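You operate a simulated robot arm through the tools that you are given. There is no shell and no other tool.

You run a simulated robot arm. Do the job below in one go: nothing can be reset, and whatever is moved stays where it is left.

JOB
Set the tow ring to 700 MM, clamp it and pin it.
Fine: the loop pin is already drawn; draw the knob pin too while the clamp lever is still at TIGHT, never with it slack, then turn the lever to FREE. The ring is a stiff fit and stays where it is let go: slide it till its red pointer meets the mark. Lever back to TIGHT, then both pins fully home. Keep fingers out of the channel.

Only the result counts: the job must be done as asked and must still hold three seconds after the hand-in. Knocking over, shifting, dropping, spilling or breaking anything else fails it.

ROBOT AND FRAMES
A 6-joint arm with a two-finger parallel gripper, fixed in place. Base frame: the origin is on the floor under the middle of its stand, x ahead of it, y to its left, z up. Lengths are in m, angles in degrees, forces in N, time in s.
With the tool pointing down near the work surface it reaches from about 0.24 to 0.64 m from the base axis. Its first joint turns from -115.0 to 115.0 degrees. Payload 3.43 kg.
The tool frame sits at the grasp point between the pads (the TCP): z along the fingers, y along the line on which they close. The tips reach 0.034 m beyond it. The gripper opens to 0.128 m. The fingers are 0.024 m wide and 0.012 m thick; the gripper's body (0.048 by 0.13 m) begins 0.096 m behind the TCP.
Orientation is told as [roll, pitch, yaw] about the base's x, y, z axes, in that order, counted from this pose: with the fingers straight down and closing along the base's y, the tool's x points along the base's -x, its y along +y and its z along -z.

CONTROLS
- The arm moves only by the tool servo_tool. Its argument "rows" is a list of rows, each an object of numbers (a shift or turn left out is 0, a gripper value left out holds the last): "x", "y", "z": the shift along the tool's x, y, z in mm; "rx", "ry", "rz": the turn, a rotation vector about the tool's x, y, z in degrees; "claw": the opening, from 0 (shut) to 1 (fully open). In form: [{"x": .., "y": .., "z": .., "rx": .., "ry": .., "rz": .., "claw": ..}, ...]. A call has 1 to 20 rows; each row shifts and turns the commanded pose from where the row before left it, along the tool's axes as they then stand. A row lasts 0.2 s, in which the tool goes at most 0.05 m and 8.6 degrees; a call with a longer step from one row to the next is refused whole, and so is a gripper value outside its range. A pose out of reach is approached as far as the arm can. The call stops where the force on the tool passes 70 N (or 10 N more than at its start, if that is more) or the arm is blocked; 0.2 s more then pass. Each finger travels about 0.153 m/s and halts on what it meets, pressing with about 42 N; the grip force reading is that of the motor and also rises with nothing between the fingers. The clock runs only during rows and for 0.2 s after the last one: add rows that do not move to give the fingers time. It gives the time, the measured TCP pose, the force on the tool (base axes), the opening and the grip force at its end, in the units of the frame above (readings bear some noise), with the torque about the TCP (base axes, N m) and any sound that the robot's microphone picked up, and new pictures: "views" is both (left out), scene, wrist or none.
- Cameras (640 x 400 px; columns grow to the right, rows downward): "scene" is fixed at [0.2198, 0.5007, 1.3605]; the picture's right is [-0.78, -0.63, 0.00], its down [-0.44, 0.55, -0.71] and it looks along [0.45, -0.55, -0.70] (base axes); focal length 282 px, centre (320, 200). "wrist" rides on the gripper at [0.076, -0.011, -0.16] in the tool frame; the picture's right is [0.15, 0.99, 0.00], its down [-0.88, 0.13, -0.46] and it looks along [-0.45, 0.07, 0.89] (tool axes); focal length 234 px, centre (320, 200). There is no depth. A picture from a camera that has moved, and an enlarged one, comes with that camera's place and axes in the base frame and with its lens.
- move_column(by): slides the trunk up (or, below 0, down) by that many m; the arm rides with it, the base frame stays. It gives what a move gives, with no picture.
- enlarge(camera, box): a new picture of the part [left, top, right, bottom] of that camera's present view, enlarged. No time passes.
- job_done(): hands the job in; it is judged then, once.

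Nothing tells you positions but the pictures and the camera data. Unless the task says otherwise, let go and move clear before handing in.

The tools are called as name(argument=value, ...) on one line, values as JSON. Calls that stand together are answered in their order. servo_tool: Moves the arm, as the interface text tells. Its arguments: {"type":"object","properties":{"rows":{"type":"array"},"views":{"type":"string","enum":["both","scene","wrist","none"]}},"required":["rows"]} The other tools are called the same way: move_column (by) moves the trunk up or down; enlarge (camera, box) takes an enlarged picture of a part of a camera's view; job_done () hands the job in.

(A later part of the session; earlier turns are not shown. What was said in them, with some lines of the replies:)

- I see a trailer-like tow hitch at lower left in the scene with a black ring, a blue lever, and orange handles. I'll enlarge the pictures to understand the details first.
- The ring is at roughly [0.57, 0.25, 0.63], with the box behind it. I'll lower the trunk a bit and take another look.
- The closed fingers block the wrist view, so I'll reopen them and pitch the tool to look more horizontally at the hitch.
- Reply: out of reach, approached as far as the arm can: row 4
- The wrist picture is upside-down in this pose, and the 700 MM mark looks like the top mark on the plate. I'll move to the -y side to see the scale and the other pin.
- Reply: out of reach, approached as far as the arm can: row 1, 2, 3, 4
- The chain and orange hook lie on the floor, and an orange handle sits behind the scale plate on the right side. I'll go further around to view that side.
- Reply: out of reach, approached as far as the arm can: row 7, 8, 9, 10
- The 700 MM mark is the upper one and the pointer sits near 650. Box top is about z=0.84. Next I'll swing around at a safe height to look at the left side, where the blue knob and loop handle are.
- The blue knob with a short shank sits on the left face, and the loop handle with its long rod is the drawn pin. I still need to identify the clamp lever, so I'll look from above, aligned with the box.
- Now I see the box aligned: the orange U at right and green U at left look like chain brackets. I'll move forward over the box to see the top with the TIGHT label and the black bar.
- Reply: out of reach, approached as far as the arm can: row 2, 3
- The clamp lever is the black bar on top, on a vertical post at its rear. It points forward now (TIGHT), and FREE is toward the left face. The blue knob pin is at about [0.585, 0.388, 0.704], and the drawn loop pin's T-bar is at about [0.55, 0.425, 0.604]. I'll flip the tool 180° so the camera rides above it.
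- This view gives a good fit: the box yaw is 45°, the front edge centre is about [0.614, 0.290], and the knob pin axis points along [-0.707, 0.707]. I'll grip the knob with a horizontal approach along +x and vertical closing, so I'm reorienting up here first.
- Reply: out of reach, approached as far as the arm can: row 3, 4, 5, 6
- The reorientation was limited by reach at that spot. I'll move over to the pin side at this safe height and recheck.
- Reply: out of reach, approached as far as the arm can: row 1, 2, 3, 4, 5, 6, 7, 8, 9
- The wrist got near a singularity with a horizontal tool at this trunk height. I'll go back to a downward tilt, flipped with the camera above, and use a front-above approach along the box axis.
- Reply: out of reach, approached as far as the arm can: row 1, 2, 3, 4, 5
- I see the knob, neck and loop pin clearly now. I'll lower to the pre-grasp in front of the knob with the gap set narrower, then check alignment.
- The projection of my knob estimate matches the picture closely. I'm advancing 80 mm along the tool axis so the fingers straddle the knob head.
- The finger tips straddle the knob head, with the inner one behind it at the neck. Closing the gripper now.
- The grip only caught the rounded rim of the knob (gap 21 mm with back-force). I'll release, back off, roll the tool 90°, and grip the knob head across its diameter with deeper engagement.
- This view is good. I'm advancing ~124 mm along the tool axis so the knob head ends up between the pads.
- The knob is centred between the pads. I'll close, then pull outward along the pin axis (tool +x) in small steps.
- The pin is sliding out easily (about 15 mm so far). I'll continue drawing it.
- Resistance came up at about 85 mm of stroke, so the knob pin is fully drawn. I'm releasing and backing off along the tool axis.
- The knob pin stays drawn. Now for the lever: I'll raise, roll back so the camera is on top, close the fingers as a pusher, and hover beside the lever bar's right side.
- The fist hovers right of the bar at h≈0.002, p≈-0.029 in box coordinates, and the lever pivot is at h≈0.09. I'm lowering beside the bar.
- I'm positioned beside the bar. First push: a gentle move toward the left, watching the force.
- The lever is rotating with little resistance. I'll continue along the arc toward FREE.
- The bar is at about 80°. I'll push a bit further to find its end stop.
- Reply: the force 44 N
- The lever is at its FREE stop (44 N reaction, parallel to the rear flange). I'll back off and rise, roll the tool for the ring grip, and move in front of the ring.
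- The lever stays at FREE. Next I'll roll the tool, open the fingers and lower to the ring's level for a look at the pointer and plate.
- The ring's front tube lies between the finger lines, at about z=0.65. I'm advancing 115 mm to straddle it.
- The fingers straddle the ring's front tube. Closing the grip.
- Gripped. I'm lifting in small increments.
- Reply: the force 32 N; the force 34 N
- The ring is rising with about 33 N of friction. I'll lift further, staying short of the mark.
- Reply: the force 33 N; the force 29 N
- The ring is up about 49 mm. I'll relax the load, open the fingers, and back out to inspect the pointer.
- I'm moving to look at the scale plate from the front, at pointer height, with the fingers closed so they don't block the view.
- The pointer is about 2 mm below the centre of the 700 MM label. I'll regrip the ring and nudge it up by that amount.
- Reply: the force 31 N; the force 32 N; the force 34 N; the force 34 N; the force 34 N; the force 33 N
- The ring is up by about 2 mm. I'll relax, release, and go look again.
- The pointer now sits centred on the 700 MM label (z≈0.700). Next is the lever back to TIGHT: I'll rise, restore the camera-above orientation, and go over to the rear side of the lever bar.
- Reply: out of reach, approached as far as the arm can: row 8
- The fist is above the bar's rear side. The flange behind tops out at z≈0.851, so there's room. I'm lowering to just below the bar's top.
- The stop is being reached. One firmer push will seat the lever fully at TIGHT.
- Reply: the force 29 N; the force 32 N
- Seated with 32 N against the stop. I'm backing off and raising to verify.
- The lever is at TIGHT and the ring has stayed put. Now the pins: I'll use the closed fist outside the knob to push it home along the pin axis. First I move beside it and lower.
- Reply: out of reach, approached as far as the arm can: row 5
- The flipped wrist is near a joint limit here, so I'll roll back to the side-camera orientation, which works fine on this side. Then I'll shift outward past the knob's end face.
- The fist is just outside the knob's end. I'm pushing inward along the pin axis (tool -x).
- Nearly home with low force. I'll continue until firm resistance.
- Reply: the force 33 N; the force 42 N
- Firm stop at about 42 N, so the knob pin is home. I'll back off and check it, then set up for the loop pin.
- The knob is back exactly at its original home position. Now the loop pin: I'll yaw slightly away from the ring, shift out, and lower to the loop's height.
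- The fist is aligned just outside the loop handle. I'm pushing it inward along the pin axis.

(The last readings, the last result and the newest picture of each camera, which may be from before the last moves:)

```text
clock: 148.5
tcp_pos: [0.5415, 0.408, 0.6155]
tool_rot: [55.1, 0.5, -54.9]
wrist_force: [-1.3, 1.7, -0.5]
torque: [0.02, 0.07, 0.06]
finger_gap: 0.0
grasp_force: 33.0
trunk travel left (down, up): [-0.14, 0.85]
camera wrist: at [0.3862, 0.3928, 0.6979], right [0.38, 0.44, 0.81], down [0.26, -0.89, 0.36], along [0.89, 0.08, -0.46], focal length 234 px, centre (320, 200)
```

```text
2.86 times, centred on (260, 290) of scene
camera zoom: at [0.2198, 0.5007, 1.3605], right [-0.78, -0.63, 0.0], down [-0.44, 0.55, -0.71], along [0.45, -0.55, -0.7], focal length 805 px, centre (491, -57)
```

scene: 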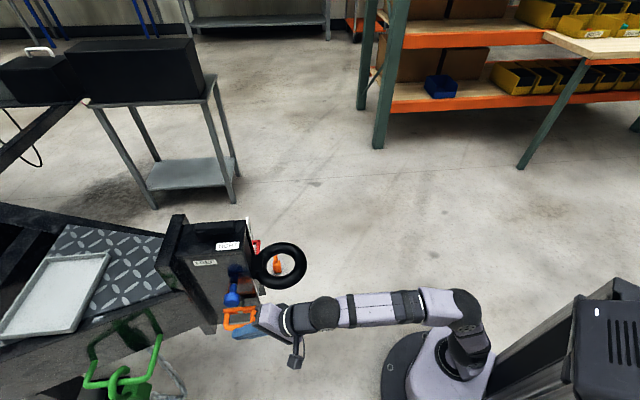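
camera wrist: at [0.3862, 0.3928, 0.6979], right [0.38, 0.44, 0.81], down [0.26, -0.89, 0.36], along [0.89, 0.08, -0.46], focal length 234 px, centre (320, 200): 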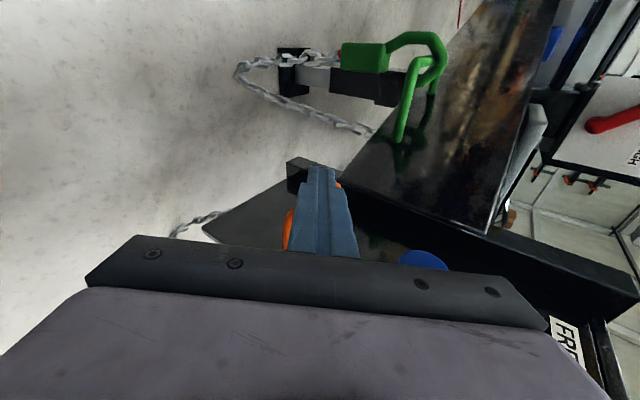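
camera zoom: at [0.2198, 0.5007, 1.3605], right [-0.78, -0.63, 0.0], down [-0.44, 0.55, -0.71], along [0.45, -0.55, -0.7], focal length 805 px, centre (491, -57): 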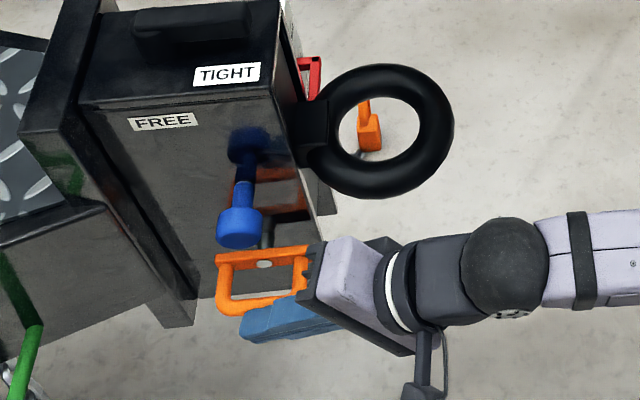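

servo_tool(rows=[{"x": -3.9, "y": 0.4, "z": 0.57}, {"x": -3.9, "y": 0.4, "z": 0.57}, {}], views="none")

servo_tool(rows=[{"x": -2.9, "y": 0.3, "z": 0.43}, {"x": -2.9, "y": 0.3, "z": 0.43}, {}], views="none")

servo_tool(rows=[{"x": -2, "y": 0.2, "z": 0.28}, {"x": -2, "y": 0.2, "z": 0.28}, {}], views="both")

enlarge(camera="scene", box=[180, 220, 340, 360])

```text
clock: 149.3
tcp_pos: [0.5466, 0.4032, 0.6155]
tool_rot: [55.1, 0.5, -54.9]
wrist_force: [-1.0, 0.2, -0.1]
torque: [0.04, -0.02, 0.01]
finger_gap: 0.0001
grasp_force: 33.4
trunk travel left (down, up): [-0.14, 0.85]
```

```text
clock: 150.1
tcp_pos: [0.552, 0.3993, 0.6152]
tool_rot: [55.1, 0.5, -54.9]
wrist_force: [-1.5, 0.5, 0.3]
torque: [0.0, -0.01, 0.05]
finger_gap: 0.0
grasp_force: 33.2
trunk travel left (down, up): [-0.14, 0.85]
```

```text
clock: 150.9
tcp_pos: [0.5531, 0.3983, 0.6159]
tool_rot: [55.1, 0.6, -54.8]
wrist_force: [-11.0, 10.3, -0.5]
torque: [0.17, 0.13, 0.35]
finger_gap: 0.0003
grasp_force: 33.0
trunk travel left (down, up): [-0.14, 0.85]
camera wrist: at [0.3973, 0.3814, 0.6976], right [0.38, 0.44, 0.81], down [0.27, -0.89, 0.36], along [0.88, 0.08, -0.46], focal length 234 px, centre (320, 200)
```

scene: 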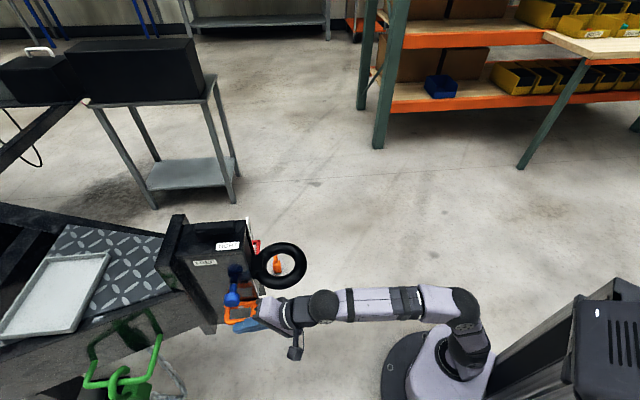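
wrist: 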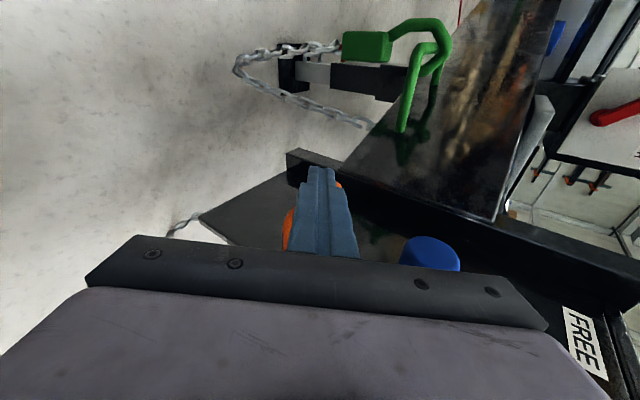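

```text
2.86 times, centred on (260, 290) of scene
camera zoom: at [0.2198, 0.5007, 1.3605], right [-0.78, -0.63, 0.0], down [-0.44, 0.55, -0.71], along [0.45, -0.55, -0.7], focal length 805 px, centre (491, -57)
```

zoom: 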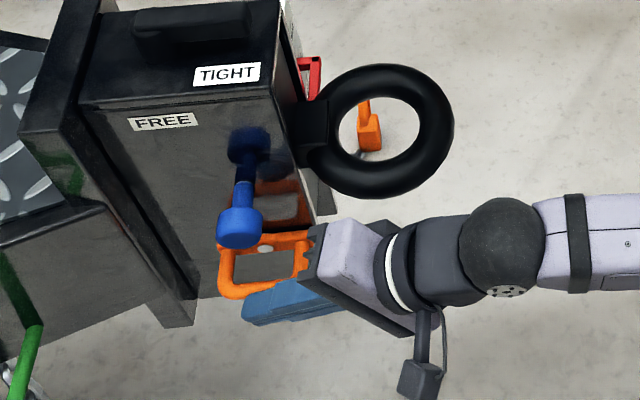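

The T-bar is now at p≈0.054 (85 mm of stroke), flush with the face. A firmer push will make sure it's fully home.

servo_tool(rows=[{"x": -2, "y": 0.2, "z": 0.28}, {"x": -2, "y": 0.2, "z": 0.28}, {}], views="none")

servo_tool(rows=[{"x": -2, "y": 0.2, "z": 0.28}, {"x": -2, "y": 0.2, "z": 0.28}, {}], views="none")

```text
clock: 151.7
tcp_pos: [0.5526, 0.3977, 0.6158]
tool_rot: [55.2, 0.6, -54.5]
wrist_force: [-25.2, 15.1, -0.1]
torque: [0.23, 0.44, 0.62]
finger_gap: 0.0
grasp_force: 32.9
trunk travel left (down, up): [-0.14, 0.85]
```

```text
clock: 152.5
tcp_pos: [0.5527, 0.3976, 0.6157]
tool_rot: [54.9, 0.9, -54.2]
wrist_force: [-36.8, 20.8, -1.7]
torque: [0.29, 0.65, 0.85]
finger_gap: 0.0
grasp_force: 32.9
trunk travel left (down, up): [-0.14, 0.85]
```

Hard stop at about 42 N, so the loop pin is home. I'm backing off and retreating.

servo_tool(rows=[{"x": 10}, {"x": 15}, {"x": 20, "z": -10}, {"x": 10, "z": -35}, {"z": -40}, {"z": -40}, {}], views="both")

enlarge(camera="scene", box=[160, 200, 320, 340])

```text
clock: 154.1
tcp_pos: [0.4451, 0.3767, 0.6872]
tool_rot: [55.0, 0.4, -54.9]
wrist_force: [-0.5, 0.0, -0.3]
torque: [-0.05, 0.0, 0.0]
finger_gap: 0.0
grasp_force: 33.1
trunk travel left (down, up): [-0.14, 0.85]
camera wrist: at [0.2892, 0.3597, 0.7691], right [0.38, 0.44, 0.81], down [0.26, -0.9, 0.36], along [0.89, 0.08, -0.46], focal length 234 px, centre (320, 200)
```

scene: 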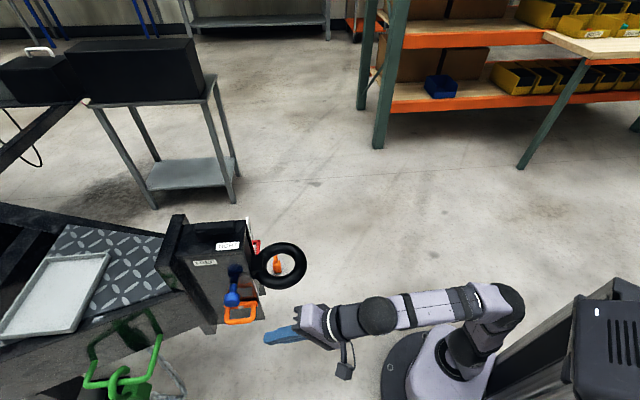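
wrist: 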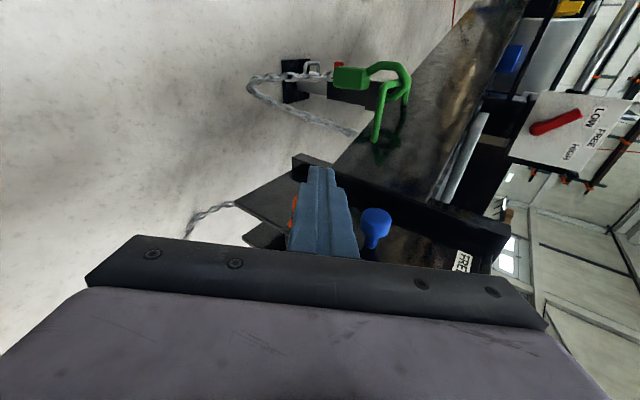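

```text
2.86 times, centred on (240, 270) of scene
camera zoom: at [0.2198, 0.5007, 1.3605], right [-0.78, -0.63, 0.0], down [-0.44, 0.55, -0.71], along [0.45, -0.55, -0.7], focal length 805 px, centre (549, 0)
```

zoom: 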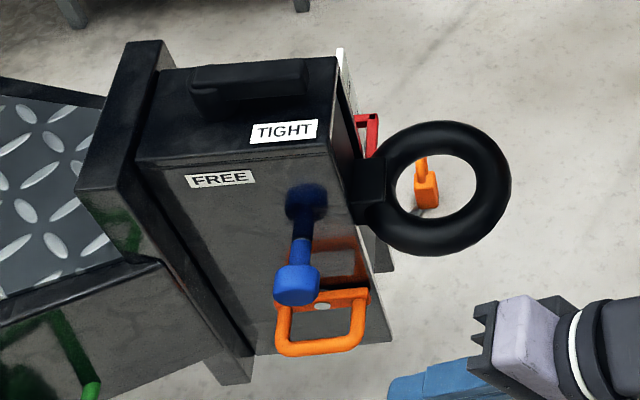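

enlarge(camera="scene", box=[210, 250, 280, 330])

enlarge(camera="scene", box=[160, 205, 260, 270])

```text
5.00 times, centred on (245, 290) of scene
camera zoom: at [0.2198, 0.5007, 1.3605], right [-0.78, -0.63, 0.0], down [-0.44, 0.55, -0.71], along [0.45, -0.55, -0.7], focal length 1410 px, centre (695, -250)
```

zoom: 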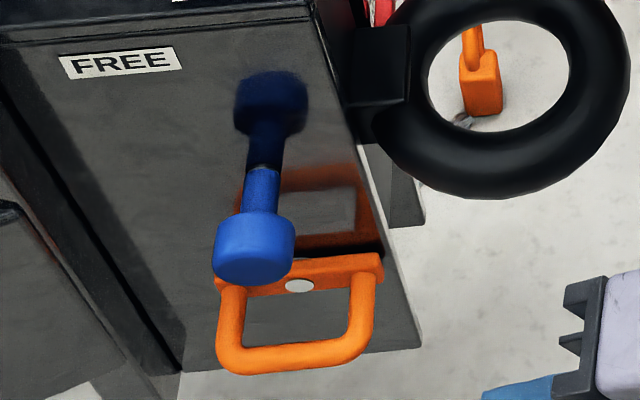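

```text
6.15 times, centred on (210, 238) of scene
camera zoom: at [0.2198, 0.5007, 1.3605], right [-0.78, -0.63, 0.0], down [-0.44, 0.55, -0.71], along [0.45, -0.55, -0.7], focal length 1735 px, centre (997, -31)
```

zoom: 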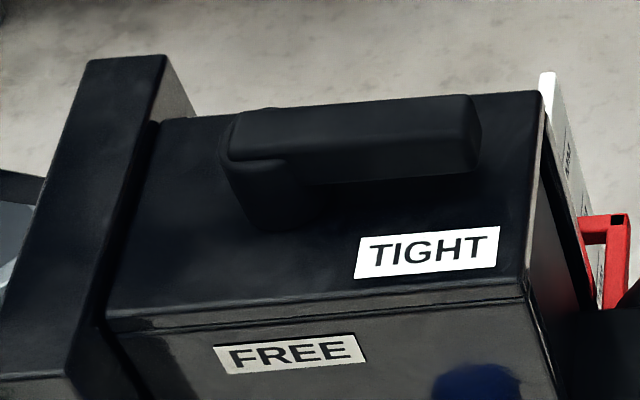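

Everything looks right from the scene camera: lever at TIGHT exactly as originally, knob and loop pins home. I'll verify the pointer once more from the front.

move_column(by=0.2)

servo_tool(rows=[{"x": -42, "y": -7.9, "z": -11.2}, {"x": -42, "y": -7.9, "z": -11.2}, {"x": -42, "y": -7.9, "z": -11.2}, {"x": -42, "y": -7.9, "z": -11.2}, {"x": -42, "y": -7.9, "z": -11.2}, {"x": -42, "y": -7.9, "z": -11.2}, {"x": -42, "y": -7.9, "z": -11.2}, {"ry": 6.96, "rz": -4.88}, {"ry": 6.96, "rz": -4.88}, {"ry": 6.96, "rz": -4.88}, {"ry": 6.96, "rz": -4.88}, {}], views="wrist")

```text
clock: 156.3
tcp_pos: [0.445, 0.3771, 0.8879]
tool_rot: [55.2, 0.5, -54.9]
wrist_force: [-0.6, 0.1, -0.4]
torque: [0.0, -0.01, -0.03]
finger_gap: 0.0
grasp_force: 33.2
trunk travel left (down, up): [-0.34, 0.65]
```

```text
clock: 158.9
tcp_pos: [0.5335, 0.08, 0.8841]
tool_rot: [55.4, 0.4, -20.9]
wrist_force: [-0.5, 0.1, 0.8]
torque: [-0.01, 0.0, 0.03]
finger_gap: 0.0002
grasp_force: 33.2
trunk travel left (down, up): [-0.34, 0.65]
camera wrist: at [0.416, -0.0203, 0.9651], right [0.07, 0.58, 0.81], down [0.72, -0.59, 0.36], along [0.69, 0.56, -0.45], focal length 234 px, centre (320, 200)
```

wrist: 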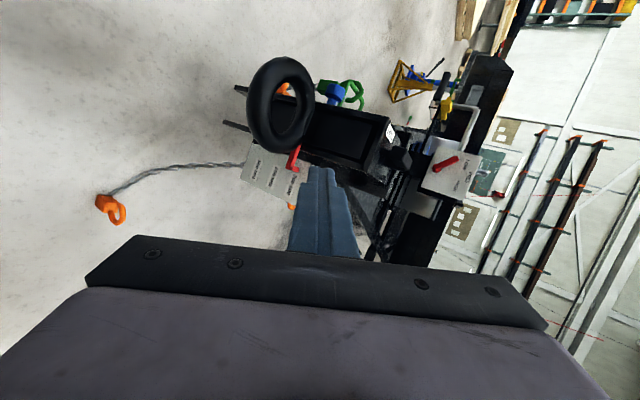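

move_column(by=-0.249)

servo_tool(rows=[{}], views="both")

enlarge(camera="wrist", box=[400, 190, 460, 240])

enlarge(camera="wrist", box=[350, 160, 480, 260])

```text
clock: 161.5
tcp_pos: [0.5343, 0.0816, 0.6339]
tool_rot: [55.3, 0.4, -20.9]
wrist_force: [0.1, 0.1, -0.2]
torque: [0.01, 0.04, 0.01]
finger_gap: 0.0002
grasp_force: 32.3
trunk travel left (down, up): [-0.091, 0.899]
```

```text
clock: 161.9
tcp_pos: [0.5367, 0.0795, 0.6353]
tool_rot: [55.2, 0.3, -21.0]
wrist_force: [-0.1, 0.4, -0.3]
torque: [0.02, -0.02, -0.03]
finger_gap: 0.0
grasp_force: 33.2
trunk travel left (down, up): [-0.091, 0.899]
camera wrist: at [0.4158, -0.0199, 0.7162], right [0.07, 0.58, 0.81], down [0.72, -0.6, 0.36], along [0.69, 0.56, -0.45], focal length 234 px, centre (320, 200)
```

scene: 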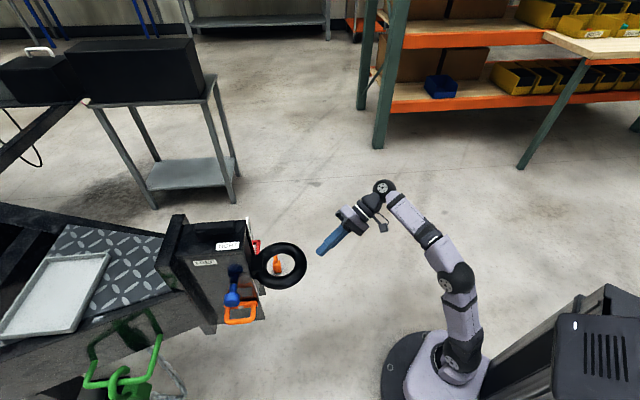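
wrist: 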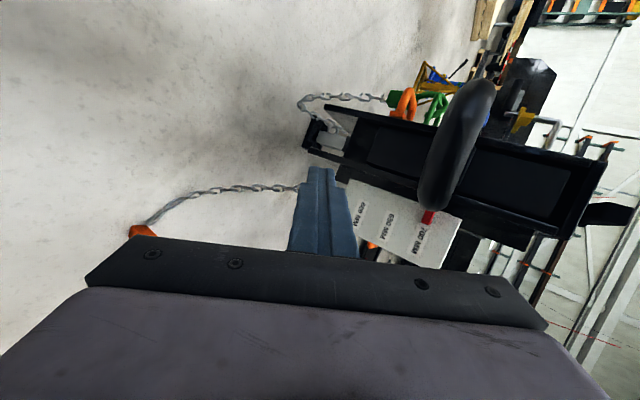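

```text
8.00 times, centred on (430, 215) of wrist
camera zoom: at [0.4158, -0.0199, 0.7162], right [0.07, 0.58, 0.81], down [0.72, -0.6, 0.36], along [0.69, 0.56, -0.45], focal length 1873 px, centre (-560, 80)
```

zoom: 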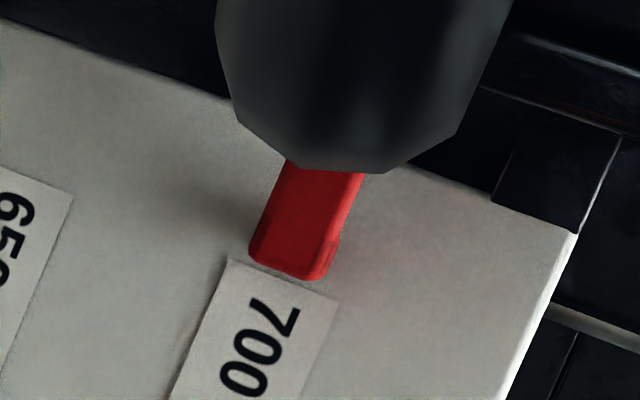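

```text
4.00 times, centred on (415, 210) of wrist
camera zoom: at [0.4158, -0.0199, 0.7162], right [0.07, 0.58, 0.81], down [0.72, -0.6, 0.36], along [0.69, 0.56, -0.45], focal length 937 px, centre (-60, 160)
```

zoom: 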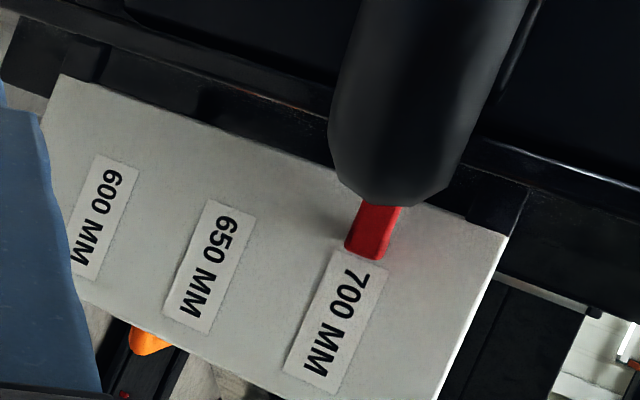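

The pointer still meets the 700 MM mark, both pins are home and the lever is at TIGHT. I'm moving clear before handing in.

servo_tool(rows=[{"z": -30}, {"z": -40}, {"z": -40}, {}], views="none")

move_column(by=0.3)

servo_tool(rows=[{}], views="scene")

enlarge(camera="scene", box=[150, 190, 330, 350])

```text
clock: 162.9
tcp_pos: [0.504, -0.0034, 0.6968]
tool_rot: [55.3, 0.3, -20.9]
wrist_force: [0.9, 0.3, -0.1]
torque: [-0.01, 0.0, -0.01]
finger_gap: 0.0001
grasp_force: 32.7
trunk travel left (down, up): [-0.091, 0.899]
```

```text
clock: 165.9
tcp_pos: [0.5039, -0.0041, 0.9965]
tool_rot: [55.4, 0.4, -20.8]
wrist_force: [0.0, -0.1, -0.6]
torque: [0.01, 0.03, 0.01]
finger_gap: 0.0
grasp_force: 32.8
trunk travel left (down, up): [-0.391, 0.599]
```

```text
clock: 166.3
tcp_pos: [0.5036, -0.0021, 0.996]
tool_rot: [55.3, 0.4, -20.9]
wrist_force: [0.6, 0.7, -0.5]
torque: [0.02, 0.02, 0.0]
finger_gap: 0.0
grasp_force: 33.5
trunk travel left (down, up): [-0.391, 0.599]
```

scene: 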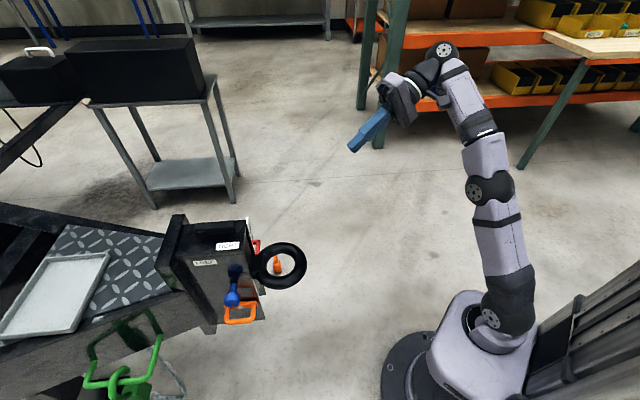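

```text
2.50 times, centred on (240, 270) of scene
camera zoom: at [0.2198, 0.5007, 1.3605], right [-0.78, -0.63, 0.0], down [-0.44, 0.55, -0.71], along [0.45, -0.55, -0.7], focal length 705 px, centre (520, 25)
```

zoom: 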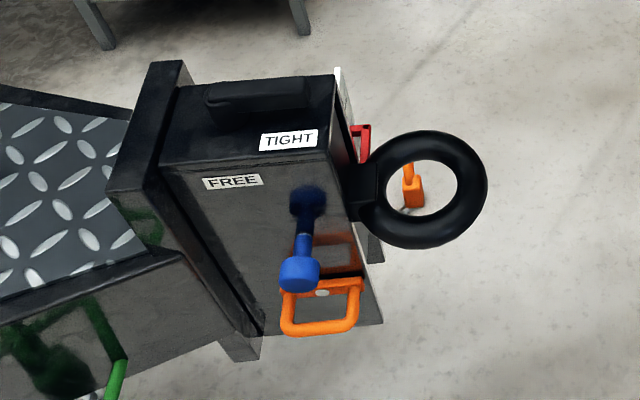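

The arm is clear. The ring is at 700 MM, the lever is at TIGHT, and both pins are fully home with nothing else disturbed, so I'm handing the job in.

job_done()

```text
The job is handed in.
```

The tow ring is set at 700 MM, clamped and pinned, and the job is handed in. No verdict came back with the hand-in.

- **Knob pin:** I drew it fully, about 85 mm to its stop, with the clamp lever still at TIGHT.
- **Ring:** With the lever at FREE, I lifted the ring until its red pointer met the middle of the 700 MM label. I estimate it is within about 1 mm. It read the same after the pins went in.
- **Lever:** It is back against its TIGHT stop, in the same position it started in.
- **Pins:** Both are pushed in to a hard stop at about 42 N. The knob is back exactly where it sat at the start, and the loop pin's handle is nearly flush with the box face.

The fingers stayed out of the channel, nothing else appears to have been moved, and the arm is clear of the hitch.
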